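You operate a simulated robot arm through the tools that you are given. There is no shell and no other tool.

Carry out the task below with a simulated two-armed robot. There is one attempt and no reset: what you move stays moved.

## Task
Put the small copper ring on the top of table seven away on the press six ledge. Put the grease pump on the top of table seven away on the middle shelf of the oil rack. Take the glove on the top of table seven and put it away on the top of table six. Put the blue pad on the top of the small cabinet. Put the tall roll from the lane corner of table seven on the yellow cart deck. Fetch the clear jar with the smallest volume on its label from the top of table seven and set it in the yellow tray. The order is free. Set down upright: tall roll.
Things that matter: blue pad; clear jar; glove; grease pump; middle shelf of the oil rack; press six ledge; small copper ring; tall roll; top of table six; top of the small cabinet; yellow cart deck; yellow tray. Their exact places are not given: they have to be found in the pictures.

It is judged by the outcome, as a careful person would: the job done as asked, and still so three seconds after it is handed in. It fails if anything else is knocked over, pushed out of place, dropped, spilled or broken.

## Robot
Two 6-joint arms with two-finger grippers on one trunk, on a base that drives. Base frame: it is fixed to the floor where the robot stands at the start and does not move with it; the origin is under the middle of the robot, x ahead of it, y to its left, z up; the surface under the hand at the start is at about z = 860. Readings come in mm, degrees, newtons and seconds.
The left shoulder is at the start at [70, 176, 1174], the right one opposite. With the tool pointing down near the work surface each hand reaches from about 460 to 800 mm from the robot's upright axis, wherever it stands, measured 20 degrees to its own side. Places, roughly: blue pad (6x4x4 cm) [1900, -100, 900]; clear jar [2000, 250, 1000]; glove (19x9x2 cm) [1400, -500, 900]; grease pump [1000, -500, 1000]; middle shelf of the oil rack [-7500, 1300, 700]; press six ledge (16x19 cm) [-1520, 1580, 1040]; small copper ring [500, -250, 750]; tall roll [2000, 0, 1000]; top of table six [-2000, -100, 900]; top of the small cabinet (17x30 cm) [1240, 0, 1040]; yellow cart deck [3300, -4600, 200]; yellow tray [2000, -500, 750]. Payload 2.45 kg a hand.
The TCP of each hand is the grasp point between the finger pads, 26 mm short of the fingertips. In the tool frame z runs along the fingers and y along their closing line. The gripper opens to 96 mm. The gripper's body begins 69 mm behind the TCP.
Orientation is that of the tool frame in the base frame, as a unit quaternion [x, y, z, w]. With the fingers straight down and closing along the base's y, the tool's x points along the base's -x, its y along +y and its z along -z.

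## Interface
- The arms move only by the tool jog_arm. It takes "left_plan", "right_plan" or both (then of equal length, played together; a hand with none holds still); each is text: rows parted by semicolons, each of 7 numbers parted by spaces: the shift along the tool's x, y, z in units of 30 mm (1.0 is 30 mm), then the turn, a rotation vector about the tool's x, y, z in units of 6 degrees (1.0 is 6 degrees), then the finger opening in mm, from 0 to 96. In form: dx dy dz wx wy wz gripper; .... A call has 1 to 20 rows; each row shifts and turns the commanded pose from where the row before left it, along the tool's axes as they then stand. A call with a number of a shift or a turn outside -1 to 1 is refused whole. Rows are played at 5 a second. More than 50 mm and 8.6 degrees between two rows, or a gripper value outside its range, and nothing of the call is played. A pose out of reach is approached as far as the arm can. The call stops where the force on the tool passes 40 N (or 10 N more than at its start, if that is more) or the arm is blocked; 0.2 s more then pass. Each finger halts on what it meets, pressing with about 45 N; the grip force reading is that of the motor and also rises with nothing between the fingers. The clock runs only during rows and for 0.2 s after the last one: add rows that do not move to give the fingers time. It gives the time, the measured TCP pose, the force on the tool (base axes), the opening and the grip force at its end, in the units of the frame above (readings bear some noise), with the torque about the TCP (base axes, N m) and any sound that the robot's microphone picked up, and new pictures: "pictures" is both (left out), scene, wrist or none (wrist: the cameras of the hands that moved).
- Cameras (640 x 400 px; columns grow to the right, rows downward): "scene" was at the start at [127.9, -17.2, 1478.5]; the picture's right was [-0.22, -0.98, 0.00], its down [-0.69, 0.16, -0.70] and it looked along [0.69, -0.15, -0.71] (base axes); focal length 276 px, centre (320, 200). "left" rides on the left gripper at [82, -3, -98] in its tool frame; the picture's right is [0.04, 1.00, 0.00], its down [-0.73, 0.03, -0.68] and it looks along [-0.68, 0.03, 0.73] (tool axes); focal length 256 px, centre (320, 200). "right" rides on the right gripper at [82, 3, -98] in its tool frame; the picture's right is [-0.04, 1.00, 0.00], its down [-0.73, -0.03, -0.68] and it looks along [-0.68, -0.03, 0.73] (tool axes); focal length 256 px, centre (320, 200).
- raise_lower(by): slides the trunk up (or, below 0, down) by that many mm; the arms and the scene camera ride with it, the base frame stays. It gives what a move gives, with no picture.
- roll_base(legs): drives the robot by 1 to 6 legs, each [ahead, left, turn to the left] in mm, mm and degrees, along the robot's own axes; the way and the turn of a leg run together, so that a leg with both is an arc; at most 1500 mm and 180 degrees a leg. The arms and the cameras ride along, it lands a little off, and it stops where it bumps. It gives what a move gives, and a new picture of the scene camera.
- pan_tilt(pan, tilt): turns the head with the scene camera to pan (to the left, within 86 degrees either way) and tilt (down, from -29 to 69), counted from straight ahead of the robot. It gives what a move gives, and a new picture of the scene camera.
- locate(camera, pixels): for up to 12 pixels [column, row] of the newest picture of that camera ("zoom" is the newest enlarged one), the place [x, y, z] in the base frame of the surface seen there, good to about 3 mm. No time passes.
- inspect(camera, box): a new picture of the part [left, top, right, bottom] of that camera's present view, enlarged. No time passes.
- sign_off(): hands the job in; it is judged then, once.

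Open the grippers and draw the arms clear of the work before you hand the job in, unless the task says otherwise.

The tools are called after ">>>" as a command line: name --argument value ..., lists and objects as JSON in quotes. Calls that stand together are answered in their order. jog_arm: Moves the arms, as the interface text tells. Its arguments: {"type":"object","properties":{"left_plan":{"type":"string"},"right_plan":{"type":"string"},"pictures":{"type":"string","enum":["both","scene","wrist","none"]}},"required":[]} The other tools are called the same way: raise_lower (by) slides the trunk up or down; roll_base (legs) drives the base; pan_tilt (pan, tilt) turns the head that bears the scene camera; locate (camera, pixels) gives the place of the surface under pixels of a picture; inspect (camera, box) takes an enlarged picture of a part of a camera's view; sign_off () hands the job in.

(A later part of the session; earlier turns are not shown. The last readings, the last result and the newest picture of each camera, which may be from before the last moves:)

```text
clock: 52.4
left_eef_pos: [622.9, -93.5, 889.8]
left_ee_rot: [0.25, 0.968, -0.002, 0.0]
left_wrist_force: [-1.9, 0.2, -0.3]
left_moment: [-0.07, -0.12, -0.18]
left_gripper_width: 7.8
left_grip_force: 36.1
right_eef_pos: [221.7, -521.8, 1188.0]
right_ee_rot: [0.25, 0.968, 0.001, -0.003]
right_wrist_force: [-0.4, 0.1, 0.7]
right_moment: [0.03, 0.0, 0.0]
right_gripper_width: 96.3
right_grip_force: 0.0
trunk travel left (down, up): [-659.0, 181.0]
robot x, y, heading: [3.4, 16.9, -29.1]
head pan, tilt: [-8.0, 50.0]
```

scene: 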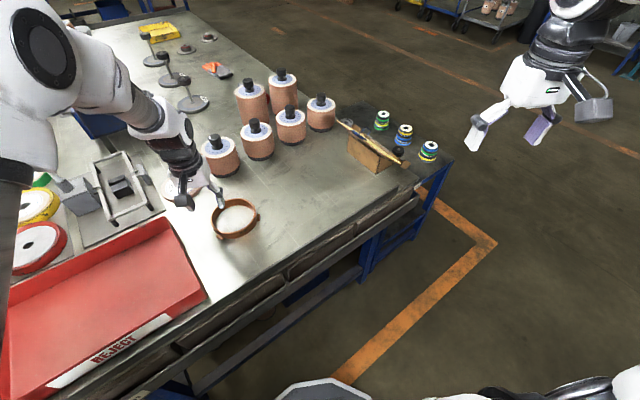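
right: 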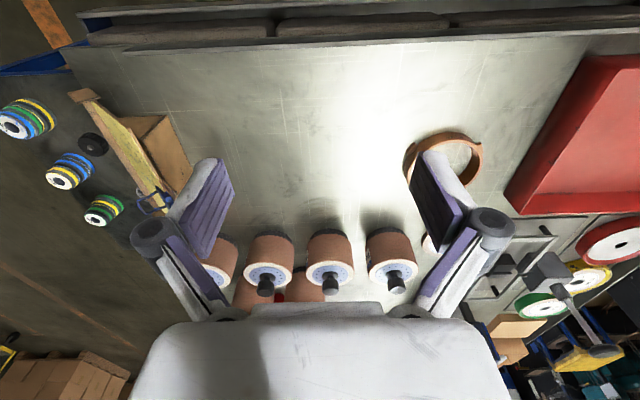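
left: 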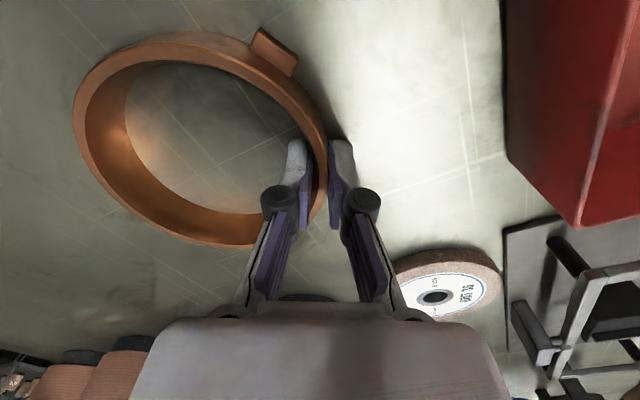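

The ring is gripped (opening 7.8 mm, 36 N). I lift it straight up.

>>> jog_arm --left_plan "0 0 -0.5 0 0 0 0; 0 0 -0.5 0 0 0 0; 0 0 -1 0 0 0 0; 0 0 -1 0 0 0 0; 0 0 -1 0 0 0 0; 0 0 -1 0 0 0 0; 0 0 -1 0 0 0 0; 0 0 -1 0 0 0 0; 0 0 -1 0 0 0 0; 0 0 -1 0 0 0 0; 0 0 -1 0 0 0 0" --pictures "both"

```text
clock: 54.8
left_eef_pos: [622.2, -89.6, 1190.6]
left_ee_rot: [0.251, 0.968, -0.001, 0.0]
left_wrist_force: [0.1, -0.6, -6.3]
left_moment: [0.27, -0.16, -0.01]
left_gripper_width: 8.4
left_grip_force: 36.0
right_eef_pos: [221.2, -522.2, 1188.3]
right_ee_rot: [0.25, 0.968, 0.001, -0.003]
right_wrist_force: [0.3, 0.2, -0.1]
right_moment: [0.01, 0.01, -0.04]
right_gripper_width: 96.4
right_grip_force: 0.0
trunk travel left (down, up): [-659.0, 181.0]
robot x, y, heading: [-1.7, 17.5, -29.0]
head pan, tilt: [-8.0, 50.0]
```

scene: 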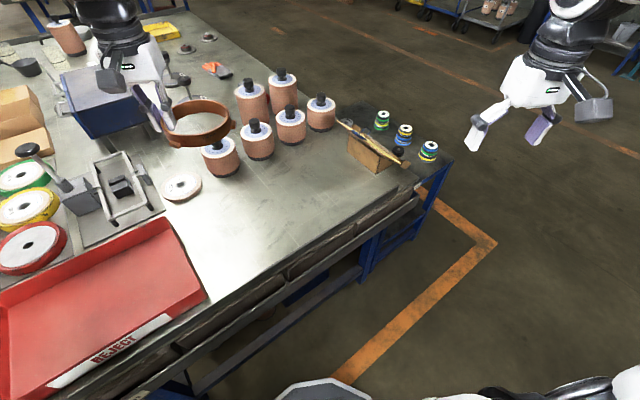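
left: 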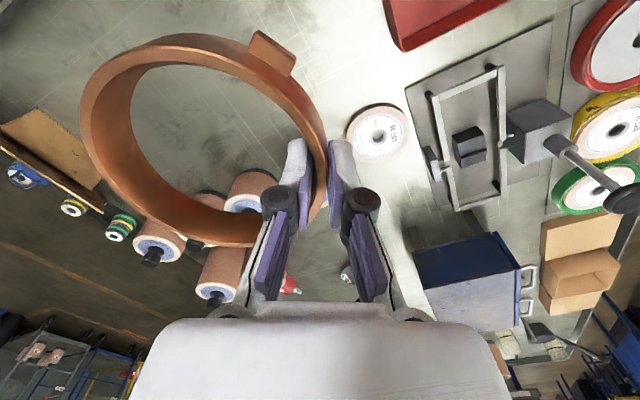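

The ring is held firmly (≈6 N). I swing the left hand outward to the left so it will clear the press panel, then turn and drive toward press six.

>>> jog_arm --left_plan "0.5 1 0 0 0 0 0; 0.5 1 0 0 0 0 0; 0.5 1 0 0 0 0 0; 0.5 1 0 0 0 0 0; 0.6 1 0 0 0 0 0; 0.6 1 0 0 0 0 0; 0.6 1 0 0 0 0 0" --right_plan "0 0 0 0 0 0 96; 0 0 0 0 0 0 96; 0 -0.3 0 0 0 0 96; 0 -0.3 0 0 0 0 96; 0.3 -0.3 0 0 0 0 96; 0.3 0 0 0 0 0 96; 0.3 0 0 0 0 0 96" --pictures "none"

>>> roll_base --legs '[[0, 0, 160], [900, 0, 0]]'

```text
clock: 56.4
left_eef_pos: [624.9, 150.2, 1192.0]
left_ee_rot: [0.251, 0.968, -0.002, -0.001]
left_wrist_force: [1.0, -0.1, -6.7]
left_moment: [0.3, -0.15, -0.02]
left_gripper_width: 8.2
left_grip_force: 36.0
right_eef_pos: [208.6, -540.7, 1178.9]
right_ee_rot: [0.251, 0.968, 0.0, -0.002]
right_wrist_force: [0.3, 0.8, -0.1]
right_moment: [-0.04, -0.01, -0.03]
right_gripper_width: 96.1
right_grip_force: 0.0
right hand out of reach, approached as far as the arm can: row 5, 6, 7
trunk travel left (down, up): [-659.0, 181.0]
robot x, y, heading: [0.1, 11.0, -29.0]
head pan, tilt: [-8.0, 50.0]
```

```text
clock: 67.6
left_eef_pos: [-1198.3, 806.6, 1191.8]
left_ee_rot: [0.905, -0.425, 0.001, -0.002]
left_wrist_force: [0.4, 0.3, -6.0]
left_moment: [-0.19, 0.25, -0.02]
left_gripper_width: 8.3
left_grip_force: 36.1
right_eef_pos: [-558.6, 1297.7, 1178.0]
right_ee_rot: [0.905, -0.424, 0.002, 0.002]
right_wrist_force: [-0.1, 0.2, -0.9]
right_moment: [0.04, -0.03, 0.02]
right_gripper_width: 95.9
right_grip_force: 0.0
trunk travel left (down, up): [-659.0, 181.0]
robot x, y, heading: [-570.1, 701.9, 129.8]
head pan, tilt: [-8.0, 50.0]
```

scene: 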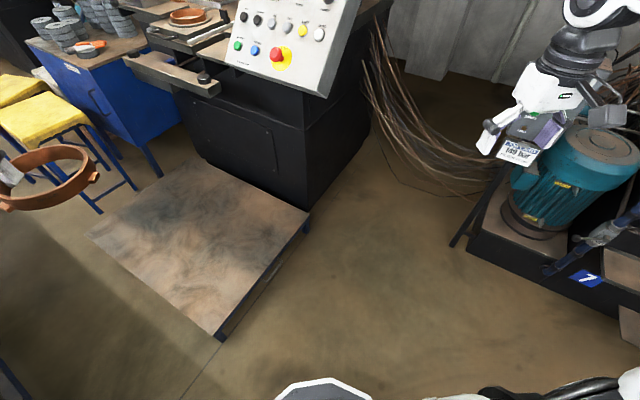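

The way is clear; the platform's edge is at x≈-1213. I drive on to about (-920,1090) with heading 120.

>>> roll_base --legs '[[522, 21, -10]]'

>>> pan_tilt --pan 22 --tilt 30

```text
clock: 70.6
left_eef_pos: [-1483.8, 1325.5, 1191.7]
left_ee_rot: [0.865, -0.502, 0.001, -0.001]
left_wrist_force: [-0.3, 0.0, -5.7]
left_moment: [-0.17, 0.26, 0.01]
left_gripper_width: 8.2
left_grip_force: 36.3
right_eef_pos: [-769.3, 1699.7, 1178.4]
right_ee_rot: [0.865, -0.501, 0.002, 0.002]
right_wrist_force: [-0.4, 1.0, -0.2]
right_moment: [0.0, -0.01, 0.02]
right_gripper_width: 95.9
right_grip_force: 0.0
trunk travel left (down, up): [-659.0, 181.0]
robot x, y, heading: [-876.8, 1117.2, 119.7]
head pan, tilt: [-8.0, 50.0]
```

scene: 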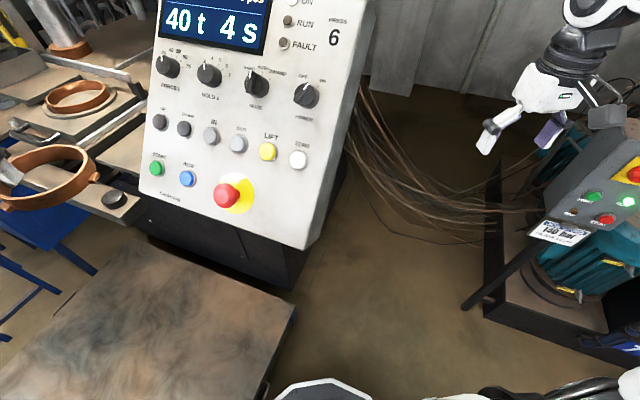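

```text
clock: 71.6
left_eef_pos: [-1482.6, 1327.0, 1191.7]
left_ee_rot: [0.865, -0.502, 0.001, -0.001]
left_wrist_force: [-1.0, -0.1, -6.2]
left_moment: [-0.22, 0.3, 0.02]
left_gripper_width: 8.1
left_grip_force: 36.1
right_eef_pos: [-769.3, 1699.0, 1178.7]
right_ee_rot: [0.865, -0.501, 0.003, 0.002]
right_wrist_force: [-0.1, 0.1, 0.5]
right_moment: [0.0, 0.03, -0.03]
right_gripper_width: 96.0
right_grip_force: 0.1
trunk travel left (down, up): [-659.0, 181.0]
robot x, y, heading: [-879.2, 1119.0, 119.7]
head pan, tilt: [22.0, 30.0]
```

scene: 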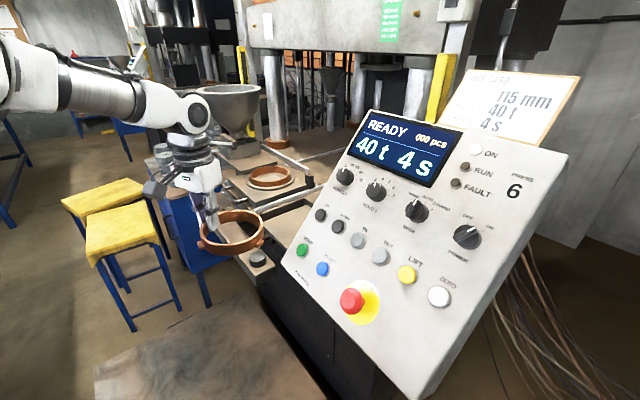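

The robot stands at (-878,1118). I enlarge the ledge area behind the held ring.

>>> inspect --camera "scene" --box '[180, 150, 340, 270]'

>>> locate --camera "zoom" --pixels '[[345, 300], [400, 270], [440, 250], [470, 200], [460, 230], [370, 290], [500, 180], [420, 300], [300, 240], [450, 280], [260, 165], [330, 330]]'

```text
3.33 times, centred on (260, 210) of scene
```

zoom: 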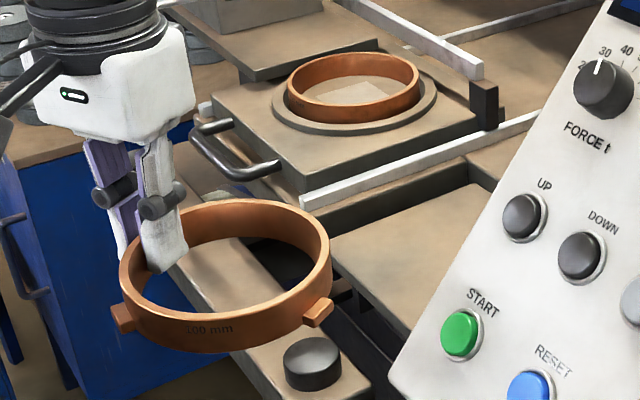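

```text
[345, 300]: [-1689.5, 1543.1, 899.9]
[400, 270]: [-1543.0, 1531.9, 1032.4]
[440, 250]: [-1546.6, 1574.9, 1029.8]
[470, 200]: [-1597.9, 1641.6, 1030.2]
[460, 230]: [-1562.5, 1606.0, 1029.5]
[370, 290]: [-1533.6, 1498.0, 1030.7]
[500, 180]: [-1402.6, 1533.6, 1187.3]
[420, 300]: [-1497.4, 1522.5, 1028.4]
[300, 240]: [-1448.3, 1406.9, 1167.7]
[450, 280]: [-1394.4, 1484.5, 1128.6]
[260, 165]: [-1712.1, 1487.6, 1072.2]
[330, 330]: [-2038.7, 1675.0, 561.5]
```

The ledge (z≈1030, x>-1620, y 1498–1660) is clear. I nudge the base 40 mm toward -x for reach.

>>> roll_base --legs '[[20, 35, 0]]'

```text
clock: 72.3
left_eef_pos: [-1488.5, 1326.3, 1190.8]
left_ee_rot: [0.865, -0.502, 0.002, 0.0]
left_wrist_force: [0.4, 0.8, -7.3]
left_moment: [-0.18, 0.28, 0.01]
left_gripper_width: 7.8
left_grip_force: 36.0
right_eef_pos: [-776.3, 1699.5, 1177.6]
right_ee_rot: [0.865, -0.502, 0.002, 0.002]
right_wrist_force: [0.7, -0.3, 0.0]
right_moment: [0.0, 0.04, 0.03]
right_gripper_width: 95.9
right_grip_force: 0.0
trunk travel left (down, up): [-659.0, 181.0]
robot x, y, heading: [-889.3, 1113.5, 119.9]
head pan, tilt: [22.0, 30.0]
stopped in leg 1: the robot was blocked; the commanded pose is now the measured one
```

scene: 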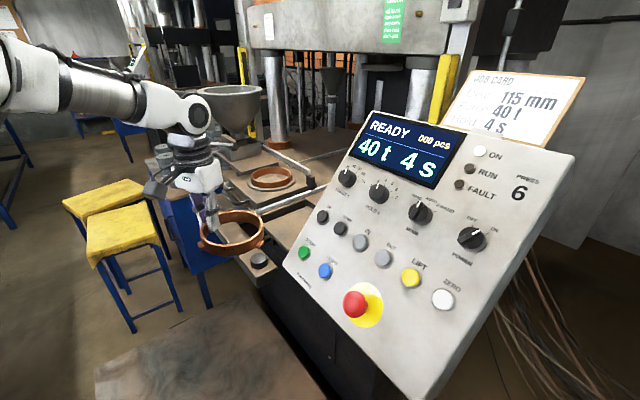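

The base touched something (likely the platform). I check the platform's edges in the picture to be sure nothing moved.

>>> pan_tilt --pan 22 --tilt 62

```text
clock: 73.3
left_eef_pos: [-1490.2, 1326.6, 1191.7]
left_ee_rot: [0.865, -0.502, 0.002, 0.0]
left_wrist_force: [0.3, 1.9, -6.7]
left_moment: [-0.18, 0.28, 0.0]
left_gripper_width: 8.1
left_grip_force: 35.9
right_eef_pos: [-776.0, 1698.8, 1179.2]
right_ee_rot: [0.865, -0.501, 0.002, 0.001]
right_wrist_force: [-0.5, 0.0, 0.1]
right_moment: [0.0, 0.0, 0.01]
right_gripper_width: 95.9
right_grip_force: 0.0
trunk travel left (down, up): [-659.0, 181.0]
robot x, y, heading: [-887.9, 1116.1, 119.8]
head pan, tilt: [22.0, 62.0]
```

scene: 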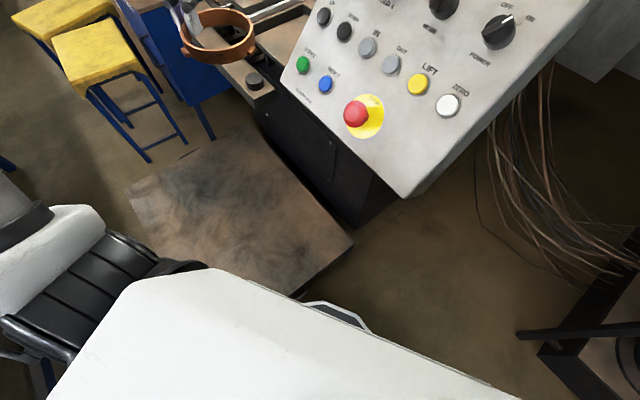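

>>> locate --camera "scene" --pixels '[[350, 242], [330, 262], [300, 292], [310, 300], [350, 312], [345, 305], [130, 190], [250, 130], [240, 260], [325, 302]]'

```text
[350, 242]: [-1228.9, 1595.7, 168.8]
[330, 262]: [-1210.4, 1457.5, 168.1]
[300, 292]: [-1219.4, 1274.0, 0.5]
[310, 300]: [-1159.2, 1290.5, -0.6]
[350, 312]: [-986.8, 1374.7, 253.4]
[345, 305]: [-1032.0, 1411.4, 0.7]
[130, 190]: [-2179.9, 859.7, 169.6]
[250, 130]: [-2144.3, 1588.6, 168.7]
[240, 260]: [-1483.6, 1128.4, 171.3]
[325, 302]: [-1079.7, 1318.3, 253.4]
```

The platform edge still reads x≈-1210, unmoved. I now move the hand left, turn the wrist 25°, and carry the ring over the ledge at height.

>>> jog_arm --left_plan "-0.298 0.521 0 0 0 0 0; -0.298 0.521 0 0 0 0 0; -0.298 0.521 0 0 0 0 0; 0 0 0 0 0 -0.833 0; 0 0 0 0 0 -0.833 0; 0 0 0 0 0 -0.833 0; 0 0 0 0 0 -0.833 0; 0 0 0 0 0 -0.833 0; -0.565 -0.801 0 0 0 0 0; -0.565 -0.801 0 0 0 0 0; -0.565 -0.801 0 0 0 0 0; -0.565 -0.801 0 0 0 0 0; -0.565 -0.801 0 0 0 0 0; -0.565 -0.801 0 0 0 0 0; -0.565 -0.801 0 0 0 0 0" --pictures "wrist"

>>> pan_tilt --pan 25 --tilt 32

```text
clock: 76.5
left_eef_pos: [-1547.2, 1536.7, 1189.3]
left_ee_rot: [0.953, -0.303, 0.002, 0.0]
left_wrist_force: [0.1, 0.7, -6.5]
left_moment: [-0.32, 0.19, 0.0]
left_gripper_width: 8.2
left_grip_force: 36.0
right_eef_pos: [-777.4, 1701.6, 1177.2]
right_ee_rot: [0.865, -0.501, 0.003, 0.002]
right_wrist_force: [0.3, -0.2, -0.3]
right_moment: [-0.03, 0.01, -0.01]
right_gripper_width: 96.1
right_grip_force: 0.0
trunk travel left (down, up): [-659.0, 181.0]
robot x, y, heading: [-889.2, 1111.9, 120.1]
head pan, tilt: [22.0, 62.0]
```

left: 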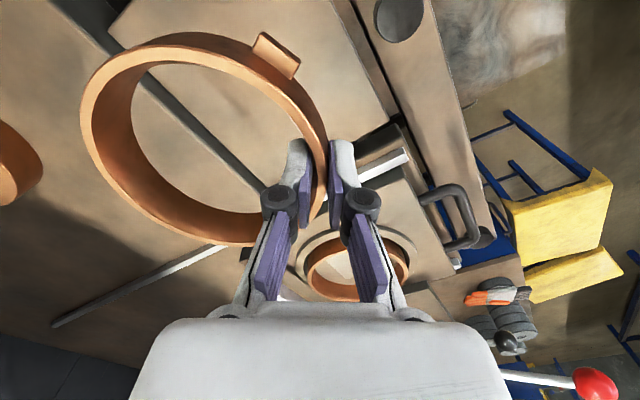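

```text
clock: 77.5
left_eef_pos: [-1547.9, 1533.0, 1190.0]
left_ee_rot: [0.953, -0.303, 0.001, -0.002]
left_wrist_force: [0.2, -0.8, -6.0]
left_moment: [-0.32, 0.21, -0.03]
left_gripper_width: 8.1
left_grip_force: 35.2
right_eef_pos: [-778.0, 1700.3, 1178.4]
right_ee_rot: [0.865, -0.502, 0.002, 0.002]
right_wrist_force: [0.2, -0.3, -0.4]
right_moment: [0.02, -0.03, 0.03]
right_gripper_width: 96.0
right_grip_force: 0.1
trunk travel left (down, up): [-659.0, 181.0]
robot x, y, heading: [-888.4, 1116.7, 119.9]
head pan, tilt: [25.0, 32.0]
```

scene: 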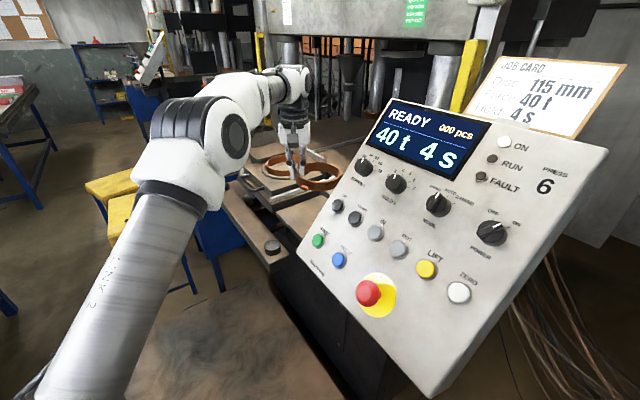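

The ring is above the ledge. I measure the ledge limits in the wrist picture: dark bar at (150,76), front edge (378,76), plus the surface under it.

>>> locate --camera "left" --pixels '[[330, 60], [350, 30], [375, 90], [395, 150], [300, 20], [200, 20], [150, 20], [120, 25], [215, 120], [230, 90], [170, 90], [335, 140]]'

```text
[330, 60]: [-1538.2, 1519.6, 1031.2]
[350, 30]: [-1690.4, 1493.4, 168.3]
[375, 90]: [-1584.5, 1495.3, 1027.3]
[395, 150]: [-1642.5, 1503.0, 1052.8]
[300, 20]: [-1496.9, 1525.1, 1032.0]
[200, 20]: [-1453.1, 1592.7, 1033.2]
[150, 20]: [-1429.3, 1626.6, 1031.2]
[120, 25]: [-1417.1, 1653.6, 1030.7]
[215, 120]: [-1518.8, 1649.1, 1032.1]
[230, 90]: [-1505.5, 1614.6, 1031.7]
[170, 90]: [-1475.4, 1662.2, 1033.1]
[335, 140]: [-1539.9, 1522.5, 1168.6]
```

The ledge is free around the ring centre (-1516,1580), surface z≈1031. I lower the ring to just above contact.

>>> jog_arm --left_plan "0 0 1 0 0 0 0; 0 0 1 0 0 0 0; 0 0 1 0 0 0 0; 0 0 0.7 0 0 0 0; 0 0 0.3 0 0 0 0; 0 0 0.2 0 0 0 0; 0 0 0 0 0 0 0" --pictures "both"

```text
clock: 79.0
left_eef_pos: [-1543.9, 1532.1, 1064.1]
left_ee_rot: [0.953, -0.303, 0.001, 0.0]
left_wrist_force: [0.4, -0.5, -6.1]
left_moment: [-0.3, 0.16, 0.02]
left_gripper_width: 7.9
left_grip_force: 35.8
right_eef_pos: [-777.5, 1701.3, 1177.7]
right_ee_rot: [0.865, -0.501, 0.002, 0.001]
right_wrist_force: [0.6, 0.2, -0.2]
right_moment: [0.03, -0.02, -0.03]
right_gripper_width: 96.2
right_grip_force: 0.1
trunk travel left (down, up): [-659.0, 181.0]
robot x, y, heading: [-888.5, 1117.4, 119.6]
head pan, tilt: [25.0, 32.0]
```

scene: 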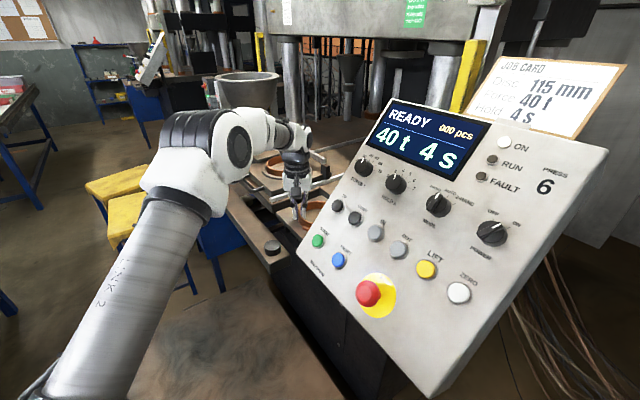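
left: 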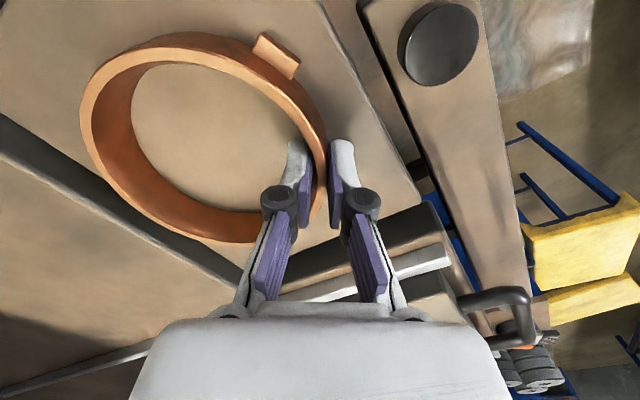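

The ring hangs about 3 mm above the ledge, wholly within it. I lower in small steps until contact.

>>> jog_arm --left_plan "0 0 0.07 0 0 0 0; 0 0 0.05 0 0 0 0; 0 0 0 0 0 0 0" --pictures "none"

```text
clock: 79.8
left_eef_pos: [-1544.7, 1533.4, 1062.5]
left_ee_rot: [0.953, -0.303, 0.001, 0.0]
left_wrist_force: [-1.5, 0.1, -3.6]
left_moment: [0.08, 0.02, 0.18]
left_gripper_width: 8.0
left_grip_force: 35.7
right_eef_pos: [-776.4, 1699.9, 1179.5]
right_ee_rot: [0.865, -0.501, 0.002, 0.001]
right_wrist_force: [0.2, -0.1, 0.3]
right_moment: [0.02, -0.02, 0.04]
right_gripper_width: 96.3
right_grip_force: 0.1
trunk travel left (down, up): [-659.0, 181.0]
robot x, y, heading: [-890.7, 1116.2, 119.8]
head pan, tilt: [25.0, 32.0]
```

Contact is starting (force drops to 3.6 N). One more small step, then I open the fingers part way and rise.

>>> jog_arm --left_plan "0 0 0.04 0 0 0 0; 0 0 0 0 0 0 0; 0 0 0 0 0 0 14; 0 0 0 0 0 0 24; 0 0 0 0 0 0 36; 0 0 0 0 0 0 40; 0 0 -0.5 0 0 0 40; 0 0 -1 0 0 0 40; 0 0 -1 0 0 0 40; 0 0 -1 0 0 0 40; 0 0 -1 0 0 0 40; 0 0 -0.5 0 0 0 40" --pictures "both"

```text
clock: 82.5
left_eef_pos: [-1545.4, 1532.0, 1212.0]
left_ee_rot: [0.953, -0.302, 0.001, 0.0]
left_wrist_force: [-0.1, 0.4, 0.6]
left_moment: [0.02, 0.0, 0.03]
left_gripper_width: 40.2
left_grip_force: 0.0
right_eef_pos: [-776.6, 1700.4, 1177.8]
right_ee_rot: [0.865, -0.502, 0.002, 0.001]
right_wrist_force: [-0.4, 1.3, -0.1]
right_moment: [0.06, -0.03, 0.0]
right_gripper_width: 95.9
right_grip_force: 0.0
trunk travel left (down, up): [-659.0, 181.0]
robot x, y, heading: [-890.8, 1115.0, 119.6]
head pan, tilt: [25.0, 32.0]
```

scene: 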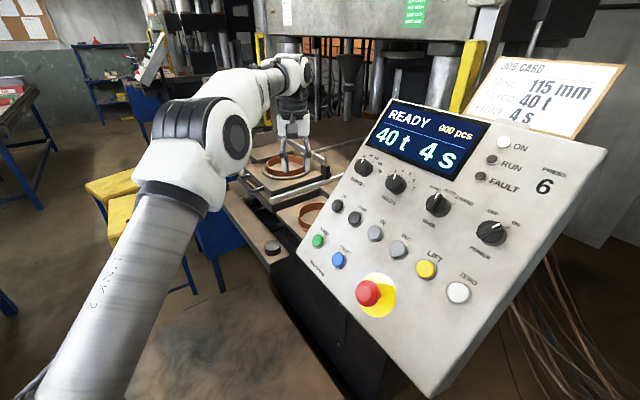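
left: 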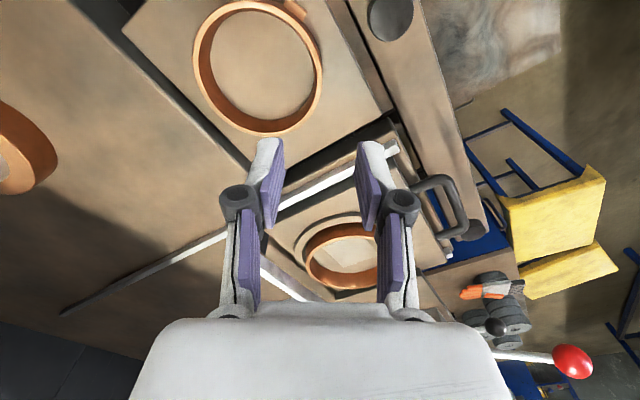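

The ring rests on the ledge (wrist view (258,65)). I draw the left hand back the way it came.

>>> jog_arm --left_plan "0.565 0.801 0 0 0 0 60; 0.565 0.801 0 0 0 0 60; 0.565 0.801 0 0 0 0 60; 0.565 0.801 0 0 0 0 60; 0.565 0.801 0 0 0 0 60; 0.565 0.801 0 0 0 0 60; 0.565 0.801 0 0 0 0 60; 0 0 0 0 0 0.833 60; 0 0 0 0 0 0.833 96; 0 0 0 0 0 0.833 96; 0 0 0 0 0 0.833 96; 0 0 0 0 0 0.833 96" --pictures "none"

>>> inspect --camera "scene" --box '[220, 120, 340, 210]'

```text
clock: 85.0
left_eef_pos: [-1544.6, 1325.7, 1211.3]
left_ee_rot: [0.865, -0.502, 0.0, -0.001]
left_wrist_force: [0.3, 0.1, 0.4]
left_moment: [-0.02, 0.01, 0.01]
left_gripper_width: 96.2
left_grip_force: 0.0
right_eef_pos: [-776.5, 1699.9, 1179.4]
right_ee_rot: [0.865, -0.502, 0.002, 0.002]
right_wrist_force: [0.2, 0.0, -0.5]
right_moment: [0.03, 0.0, 0.0]
right_gripper_width: 96.1
right_grip_force: 0.1
trunk travel left (down, up): [-659.0, 181.0]
robot x, y, heading: [-888.8, 1116.0, 120.0]
head pan, tilt: [25.0, 32.0]
```

```text
4.44 times, centred on (280, 165) of scene
```

zoom: 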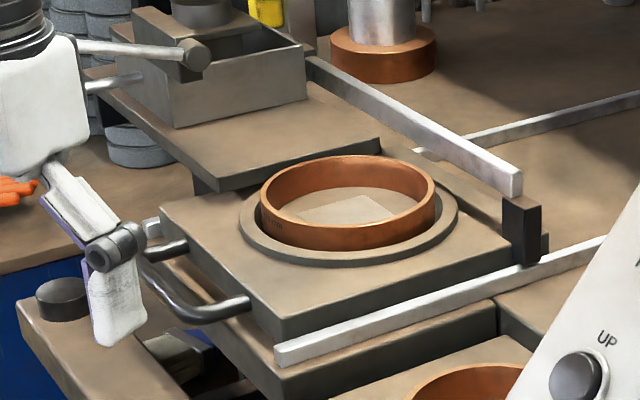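

The ring lies correctly on the ledge. Now I drive back and around to the lane side of table seven, in stages.

>>> roll_base --legs '[[-1100, 0, 0], [0, 0, -30]]'

>>> pan_tilt --pan -60 --tilt 30

```text
clock: 92.2
left_eef_pos: [-799.7, 668.5, 1209.5]
left_ee_rot: [0.707, -0.707, 0.0, 0.0]
left_wrist_force: [-0.6, 1.3, 0.6]
left_moment: [0.02, -0.02, -0.03]
left_gripper_width: 96.0
left_grip_force: 0.1
right_eef_pos: [50.2, 611.5, 1179.8]
right_ee_rot: [0.708, -0.706, 0.002, 0.002]
right_wrist_force: [0.1, 0.6, -0.8]
right_moment: [-0.05, 0.0, 0.01]
right_gripper_width: 95.9
right_grip_force: 0.2
trunk travel left (down, up): [-659.0, 181.0]
robot x, y, heading: [-336.1, 162.8, 89.9]
head pan, tilt: [25.0, 32.0]
```

scene: 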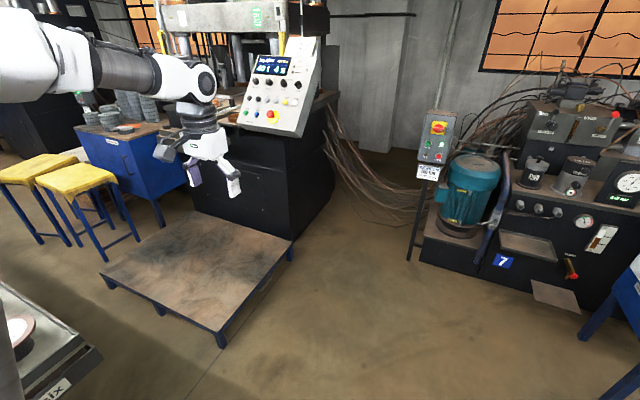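

```text
clock: 93.8
left_eef_pos: [-800.2, 668.4, 1209.1]
left_ee_rot: [-0.707, 0.708, -0.001, 0.001]
left_wrist_force: [-0.8, 0.4, 0.6]
left_moment: [0.0, -0.04, 0.01]
left_gripper_width: 95.7
left_grip_force: 0.1
right_eef_pos: [50.8, 612.6, 1177.5]
right_ee_rot: [0.708, -0.707, 0.001, 0.002]
right_wrist_force: [0.3, 0.1, 0.4]
right_moment: [0.03, -0.06, -0.01]
right_gripper_width: 95.9
right_grip_force: 0.1
trunk travel left (down, up): [-659.0, 181.0]
robot x, y, heading: [-332.2, 158.2, 90.1]
head pan, tilt: [-60.0, 30.0]
```

scene: 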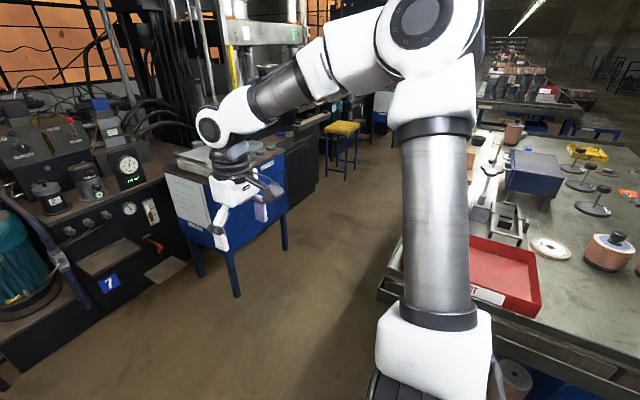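

Path behind (lane side) was clear in earlier views. I back out to y≈-1460 and strafe toward +x.

>>> roll_base --legs '[[-1500, 0, 0], [-120, 0, 0], [0, -1400, 0]]'

>>> pan_tilt --pan -15 --tilt 38

```text
clock: 108.5
left_eef_pos: [615.5, -910.6, 1209.8]
left_ee_rot: [0.712, -0.702, 0.0, -0.001]
left_wrist_force: [-0.7, -0.4, -0.1]
left_moment: [-0.02, 0.01, 0.0]
left_gripper_width: 96.0
left_grip_force: 0.0
right_eef_pos: [1466.7, -955.3, 1179.8]
right_ee_rot: [0.713, -0.701, 0.002, 0.002]
right_wrist_force: [0.0, -0.8, -0.2]
right_moment: [0.0, 0.01, -0.01]
right_gripper_width: 95.8
right_grip_force: 0.1
trunk travel left (down, up): [-659.0, 181.0]
robot x, y, heading: [1087.9, -1409.2, 91.1]
head pan, tilt: [-60.0, 30.0]
```

scene: 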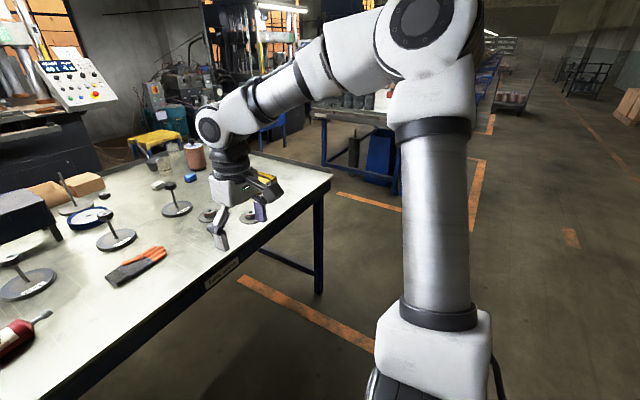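

```text
clock: 109.7
left_eef_pos: [616.5, -911.1, 1209.3]
left_ee_rot: [0.712, -0.702, 0.001, -0.001]
left_wrist_force: [-0.1, -0.9, 0.2]
left_moment: [0.01, -0.02, -0.01]
left_gripper_width: 95.9
left_grip_force: 0.0
right_eef_pos: [1467.4, -955.8, 1177.9]
right_ee_rot: [0.713, -0.701, 0.002, 0.002]
right_wrist_force: [-0.5, 0.0, -0.4]
right_moment: [0.02, -0.02, 0.03]
right_gripper_width: 95.9
right_grip_force: 0.0
trunk travel left (down, up): [-659.0, 181.0]
robot x, y, heading: [1087.7, -1414.0, 91.2]
head pan, tilt: [-15.0, 38.0]
```

scene: 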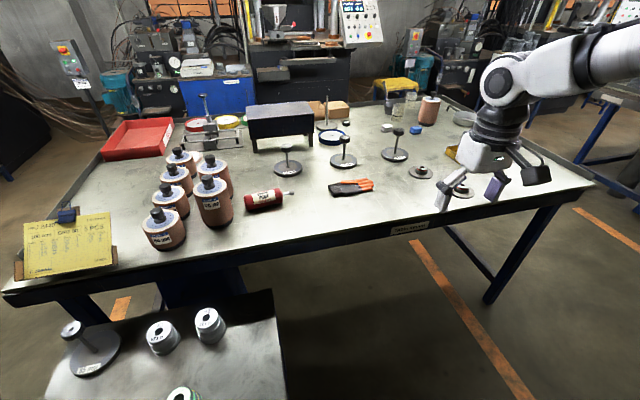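

A good overview: grease pump at (266,199) lying on its side, glove at (352,187), tall roll at (430,108), jars at (400,105). I enlarge these.

>>> inspect --camera "scene" --box '[360, 70, 480, 150]'

>>> inspect --camera "scene" --box '[230, 160, 390, 240]'

>>> inspect --camera "scene" --box '[130, 130, 250, 260]'

```text
5.00 times, centred on (420, 110) of scene
```

zoom: 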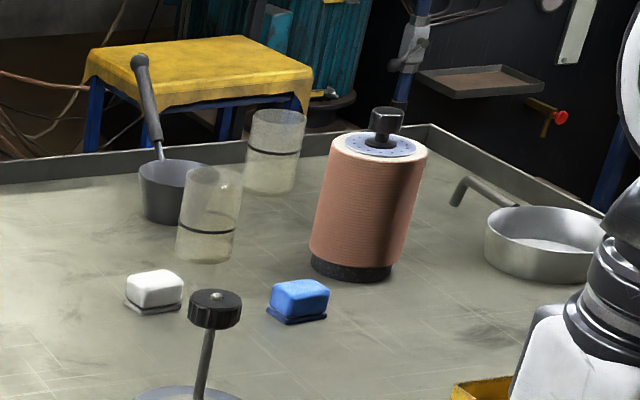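

```text
4.00 times, centred on (310, 200) of scene
```

zoom: 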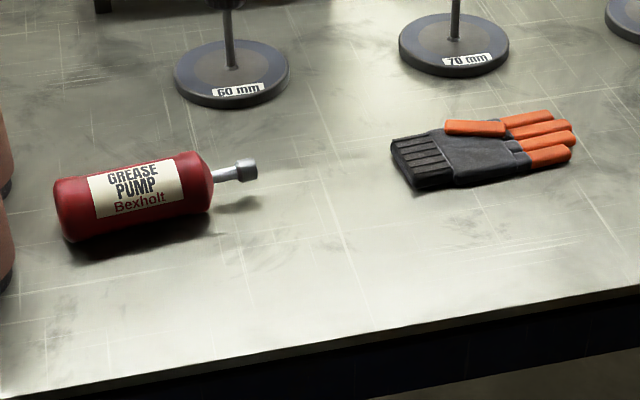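

```text
3.08 times, centred on (190, 195) of scene
```

zoom: 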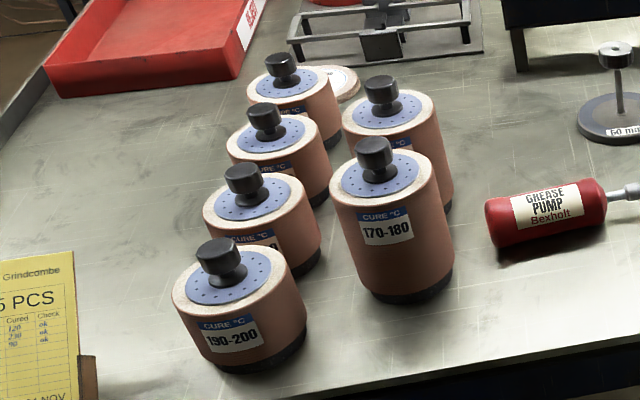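

Both wanted objects on this side are clear. I zoom further on the jars and the far roll to read labels, and locate positions.

>>> inspect --camera "scene" --box '[385, 85, 445, 130]'

>>> locate --camera "scene" --pixels '[[430, 128], [432, 98], [397, 118], [412, 106], [387, 128], [415, 130], [400, 100], [345, 190], [370, 184], [265, 198], [293, 193], [330, 187]]'

```text
8.89 times, centred on (415, 108) of scene
```

zoom: 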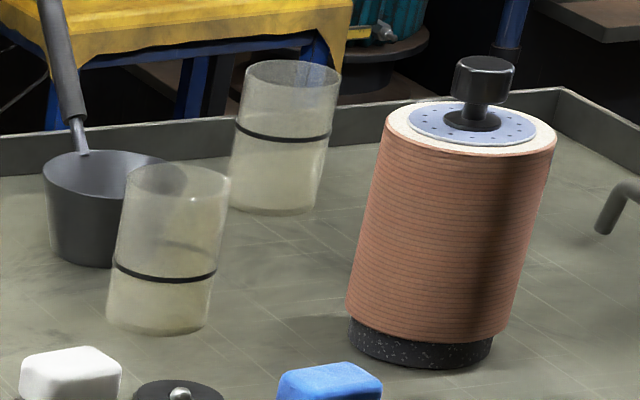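

```text
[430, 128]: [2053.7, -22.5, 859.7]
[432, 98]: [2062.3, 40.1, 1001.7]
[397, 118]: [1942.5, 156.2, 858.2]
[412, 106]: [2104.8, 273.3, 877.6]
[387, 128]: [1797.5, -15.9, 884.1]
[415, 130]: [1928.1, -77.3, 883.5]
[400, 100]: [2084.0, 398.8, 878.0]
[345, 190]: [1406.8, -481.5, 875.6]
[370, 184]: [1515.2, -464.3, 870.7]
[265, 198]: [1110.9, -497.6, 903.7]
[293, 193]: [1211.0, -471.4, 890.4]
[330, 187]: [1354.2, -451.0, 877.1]
```

I zoom on the glove and the pump to measure their outlines.

>>> inspect --camera "scene" --box '[320, 170, 384, 210]'

>>> locate --camera "zoom" --pixels '[[95, 110], [150, 240], [110, 180], [240, 85], [300, 200], [400, 175], [530, 165], [520, 110], [280, 95], [440, 85], [210, 215], [330, 130]]'

```text
10.00 times, centred on (352, 190) of scene
```

zoom: 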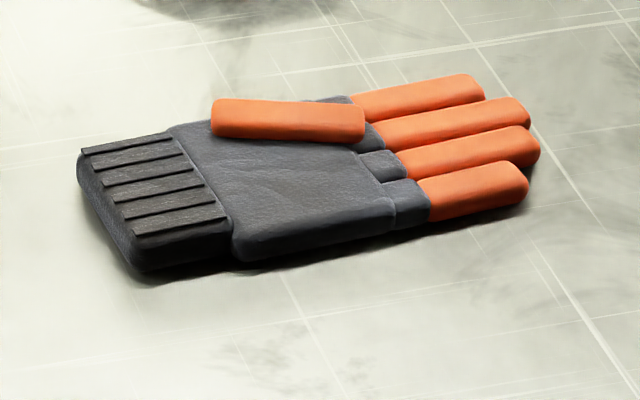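

```text
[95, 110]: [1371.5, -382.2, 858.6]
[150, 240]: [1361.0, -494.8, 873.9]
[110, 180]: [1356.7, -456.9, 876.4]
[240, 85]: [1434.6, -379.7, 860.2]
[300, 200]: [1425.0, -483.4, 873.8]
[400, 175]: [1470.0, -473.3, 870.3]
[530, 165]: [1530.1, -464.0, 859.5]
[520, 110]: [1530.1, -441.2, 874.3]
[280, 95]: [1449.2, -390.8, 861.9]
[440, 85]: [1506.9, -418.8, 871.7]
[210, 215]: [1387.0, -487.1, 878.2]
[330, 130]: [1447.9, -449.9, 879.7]
```

>>> locate --camera "zoom" --pixels '[[85, 152], [165, 136], [140, 265], [225, 235], [185, 126], [240, 258], [390, 228], [345, 98], [300, 98], [215, 100], [430, 218], [480, 78]]'

>>> inspect --camera "scene" --box '[236, 175, 306, 220]'

>>> locate --camera "zoom" --pixels '[[90, 180], [90, 260], [250, 120], [250, 200], [330, 150], [400, 150], [450, 130], [515, 125], [100, 120], [390, 110], [390, 190], [60, 190]]'

```text
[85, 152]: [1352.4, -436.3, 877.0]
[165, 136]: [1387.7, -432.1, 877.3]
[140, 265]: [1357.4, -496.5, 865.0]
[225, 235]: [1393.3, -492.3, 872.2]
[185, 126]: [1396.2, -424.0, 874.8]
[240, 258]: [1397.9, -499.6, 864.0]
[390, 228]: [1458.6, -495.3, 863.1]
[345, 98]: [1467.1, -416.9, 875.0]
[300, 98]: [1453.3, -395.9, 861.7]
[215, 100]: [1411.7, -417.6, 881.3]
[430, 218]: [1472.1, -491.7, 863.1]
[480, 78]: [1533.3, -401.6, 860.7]
```

```text
8.89 times, centred on (271, 198) of scene
```

zoom: 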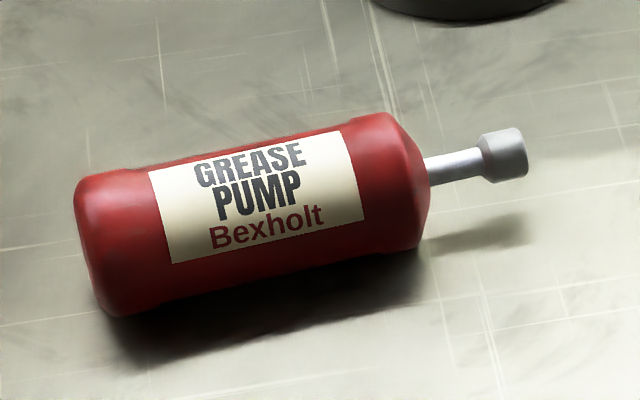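

```text
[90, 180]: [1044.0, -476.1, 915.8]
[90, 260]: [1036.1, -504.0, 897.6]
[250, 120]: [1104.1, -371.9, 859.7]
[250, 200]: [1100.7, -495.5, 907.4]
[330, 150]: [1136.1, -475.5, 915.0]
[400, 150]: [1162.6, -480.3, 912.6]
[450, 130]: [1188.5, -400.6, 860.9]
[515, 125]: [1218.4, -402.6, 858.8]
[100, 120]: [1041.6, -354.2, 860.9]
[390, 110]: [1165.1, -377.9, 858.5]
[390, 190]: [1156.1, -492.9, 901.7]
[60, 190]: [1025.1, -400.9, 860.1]
```

Glove and pump outlines are measured. Now I check the table edge and the side table for parking the base.

>>> locate --camera "scene" --pixels '[[410, 225], [300, 255], [272, 295], [285, 370], [285, 398], [490, 300], [440, 230], [245, 295], [180, 270], [200, 300]]'

```text
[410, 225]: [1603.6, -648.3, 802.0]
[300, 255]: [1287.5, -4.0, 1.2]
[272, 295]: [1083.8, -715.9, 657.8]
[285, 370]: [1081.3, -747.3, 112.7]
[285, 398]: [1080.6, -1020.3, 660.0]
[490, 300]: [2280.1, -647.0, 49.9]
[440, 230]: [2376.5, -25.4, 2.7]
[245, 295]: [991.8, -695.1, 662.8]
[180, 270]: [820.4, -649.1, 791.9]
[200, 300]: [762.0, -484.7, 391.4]
```

Side table extends to x≈1081, table edge y≈-648. I strafe right and then approach to about (1440,-1035), turning slightly left.

>>> roll_base --legs '[[0, -352, 0], [370, 0, 16]]'

>>> pan_tilt --pan 5 --tilt 52

```text
clock: 113.8
left_eef_pos: [797.8, -689.1, 1209.9]
left_ee_rot: [0.797, -0.604, 0.0, -0.001]
left_wrist_force: [-0.5, -0.2, -0.1]
left_moment: [-0.01, -0.05, -0.01]
left_gripper_width: 96.0
left_grip_force: 0.1
right_eef_pos: [1633.5, -513.2, 1179.6]
right_ee_rot: [0.797, -0.603, 0.002, 0.002]
right_wrist_force: [-0.4, 0.3, -0.3]
right_moment: [-0.01, -0.03, -0.04]
right_gripper_width: 95.9
right_grip_force: 0.1
trunk travel left (down, up): [-659.0, 181.0]
robot x, y, heading: [1380.9, -1053.9, 105.9]
head pan, tilt: [-15.0, 38.0]
```

scene: 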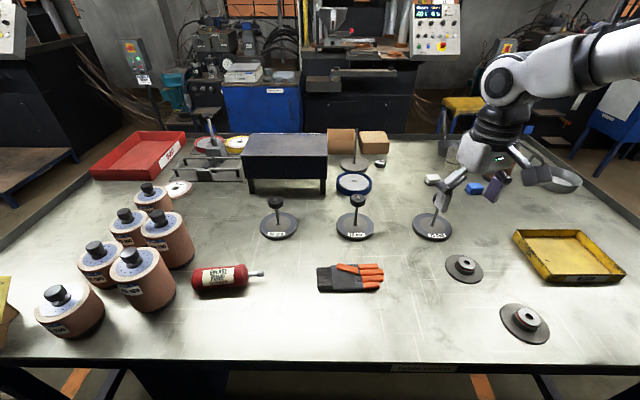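

```text
clock: 114.7
left_eef_pos: [798.3, -688.2, 1210.8]
left_ee_rot: [0.797, -0.604, 0.0, -0.001]
left_wrist_force: [0.7, 0.3, -0.6]
left_moment: [0.02, -0.02, -0.04]
left_gripper_width: 95.7
left_grip_force: 0.0
right_eef_pos: [1632.6, -511.9, 1178.7]
right_ee_rot: [0.798, -0.603, 0.002, 0.002]
right_wrist_force: [0.2, 0.0, 0.3]
right_moment: [0.0, 0.0, 0.0]
right_gripper_width: 96.1
right_grip_force: 0.0
trunk travel left (down, up): [-659.0, 181.0]
robot x, y, heading: [1383.1, -1053.1, 106.1]
head pan, tilt: [5.0, 52.0]
```

scene: 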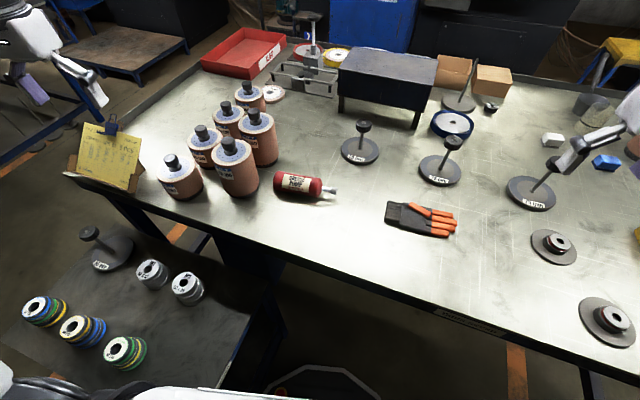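

Both targets lie well for the hands: pump (1105,-477) for the left, glove (1430,-457) for the right. I bring the left hand above the pump at height.

>>> jog_arm --left_plan "-0.33 -0.98 0 0 0 0 96; -0.33 -0.98 0 0 0 0 96; -0.33 -0.98 0 0 0 0 96; -0.33 -0.98 0 0 0 0 96; -0.33 -0.98 0 0 0 0 96; -0.33 -0.98 0 0 0 0 96; -0.33 -0.98 0 0 0 0 96; -0.33 -0.98 0 0 0 0 96; -0.33 -0.98 0 0 0 0 96; -0.33 -0.98 0 0 0 0 96; -0.33 -0.98 0 0 0 0 96; -0.33 -0.98 0 0 0 0 96" --pictures "none"

>>> jog_arm --left_plan "0 0 0 0 0 1 96; 0 0 0 0 0 1 96; 0 0 0 0 0 1 96; 0 0 0 0 0 1 96; 0 0 0 0 0 1 96; 0 0 0 0 0 1 96; 0 0 0 0 0 1 96; 0 0 0 0 0 1 96; 0 0 0 0 0 1 96; 0 0 0 0 0 1 96; 0 0 0 0 0 1 96; 0 0 0 0 0 1 96; 0 0 0 0 0 1 96; 0 0 0 0 0 1 96; 0 0 0 0 0 1 96; 0 0 0 0 0 1 96; 0 0 0 0 0 1 96; 0 0 0 0 0 0.67 96" --pictures "both"

```text
clock: 117.3
left_eef_pos: [1107.9, -477.3, 1210.4]
left_ee_rot: [0.797, -0.604, 0.002, 0.0]
left_wrist_force: [0.6, -0.1, -0.1]
left_moment: [0.0, 0.01, -0.01]
left_gripper_width: 96.1
left_grip_force: 0.1
right_eef_pos: [1634.1, -511.3, 1176.8]
right_ee_rot: [0.798, -0.603, 0.002, 0.003]
right_wrist_force: [0.4, 0.7, -0.2]
right_moment: [0.02, 0.05, -0.02]
right_gripper_width: 95.9
right_grip_force: 0.0
trunk travel left (down, up): [-659.0, 181.0]
robot x, y, heading: [1385.4, -1052.3, 106.0]
head pan, tilt: [5.0, 52.0]
```

```text
clock: 121.1
left_eef_pos: [1105.6, -478.1, 1210.2]
left_ee_rot: [0.004, 1.0, 0.001, 0.001]
left_wrist_force: [1.0, 0.3, -0.2]
left_moment: [-0.03, 0.04, -0.03]
left_gripper_width: 96.0
left_grip_force: 0.0
right_eef_pos: [1632.5, -511.7, 1178.7]
right_ee_rot: [0.798, -0.603, 0.002, 0.002]
right_wrist_force: [0.6, 0.0, 0.7]
right_moment: [-0.01, 0.03, 0.0]
right_gripper_width: 96.0
right_grip_force: 0.0
trunk travel left (down, up): [-659.0, 181.0]
robot x, y, heading: [1381.5, -1047.4, 105.7]
head pan, tilt: [5.0, 52.0]
```

scene: 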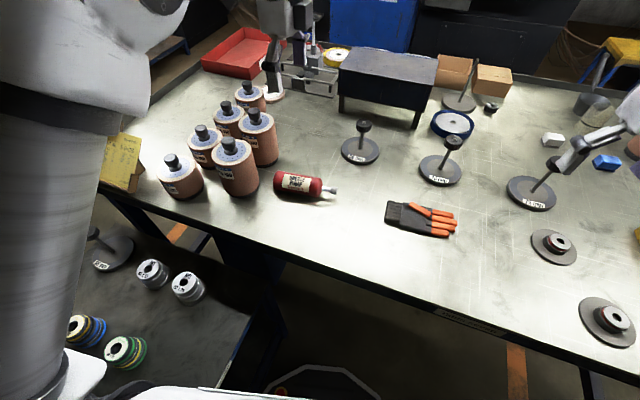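
left: 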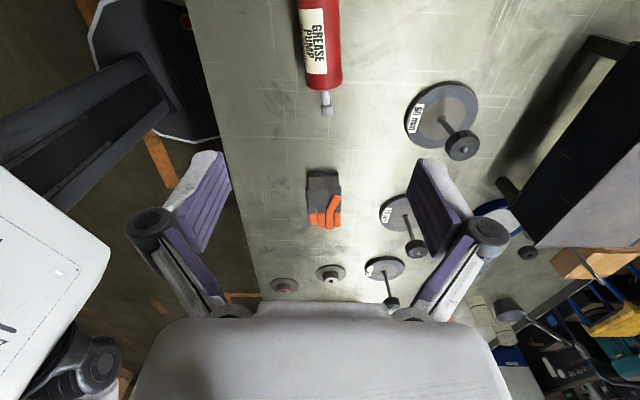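

The wrist turned without trouble. The nearest tall roll stands close to the pump's base end, so I measure it before descending.

>>> locate --camera "scene" --pixels '[[233, 142], [257, 160], [254, 158], [258, 185], [240, 190], [233, 155], [278, 183], [318, 187], [335, 190], [300, 178]]'

>>> inspect --camera "scene" --box '[200, 120, 360, 220]'

```text
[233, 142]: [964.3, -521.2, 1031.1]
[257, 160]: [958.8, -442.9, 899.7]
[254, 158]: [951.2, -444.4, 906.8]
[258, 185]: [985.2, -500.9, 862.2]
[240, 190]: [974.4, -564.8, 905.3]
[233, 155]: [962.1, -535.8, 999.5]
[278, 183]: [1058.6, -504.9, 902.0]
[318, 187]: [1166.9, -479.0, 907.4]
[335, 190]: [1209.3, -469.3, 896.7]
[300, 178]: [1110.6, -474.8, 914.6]
```

```text
4.00 times, centred on (280, 170) of scene
```

zoom: 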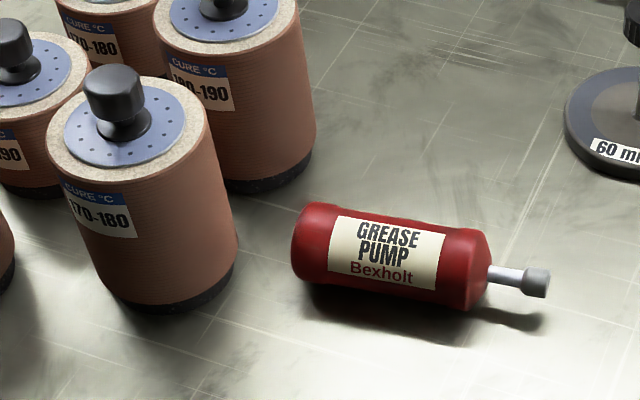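

The roll's edge is at x≈995. I grip the pump at x≈1130 for clearance: shift 24 mm and descend to about 960 first.

>>> jog_arm --left_plan "-0.81 0 0 0 0 0 96; 0 0 1 0 0 0 96; 0 0 1 0 0 0 96; 0 0 1 0 0 0 96; 0 0 1 0 0 0 96; 0 0 1 0 0 0 96; 0 0 1 0 0 0 96; 0 0 1 0 0 0 96; 0 0 1 0 0 0 96; 0 0 0.3 0 0 0 96; 0 0 0 0 0 0 96" --pictures "both"

```text
clock: 123.5
left_eef_pos: [1130.8, -479.6, 961.5]
left_ee_rot: [0.003, 1.0, -0.001, 0.001]
left_wrist_force: [-0.8, 0.0, 0.4]
left_moment: [0.02, 0.0, -0.02]
left_gripper_width: 95.8
left_grip_force: 0.0
right_eef_pos: [1633.7, -512.4, 1178.3]
right_ee_rot: [0.797, -0.604, 0.002, 0.002]
right_wrist_force: [0.4, 0.1, -0.6]
right_moment: [0.01, 0.01, 0.0]
right_gripper_width: 95.9
right_grip_force: 0.0
trunk travel left (down, up): [-659.0, 181.0]
robot x, y, heading: [1384.5, -1052.1, 105.9]
head pan, tilt: [5.0, 52.0]
```

scene: 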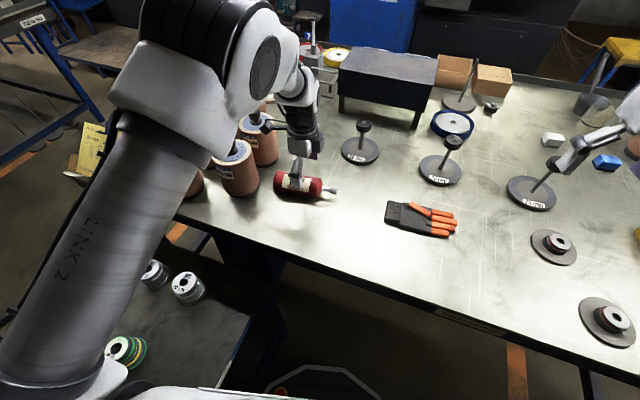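
left: 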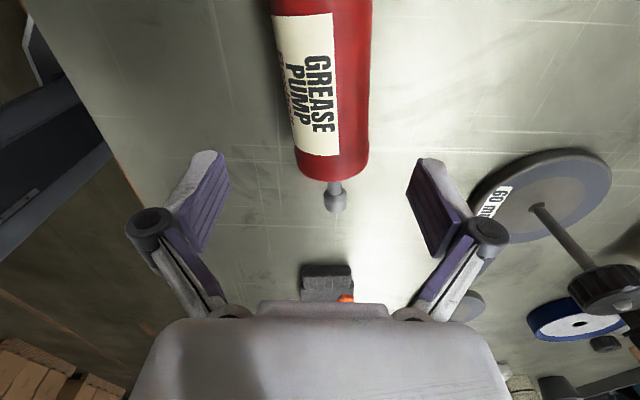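

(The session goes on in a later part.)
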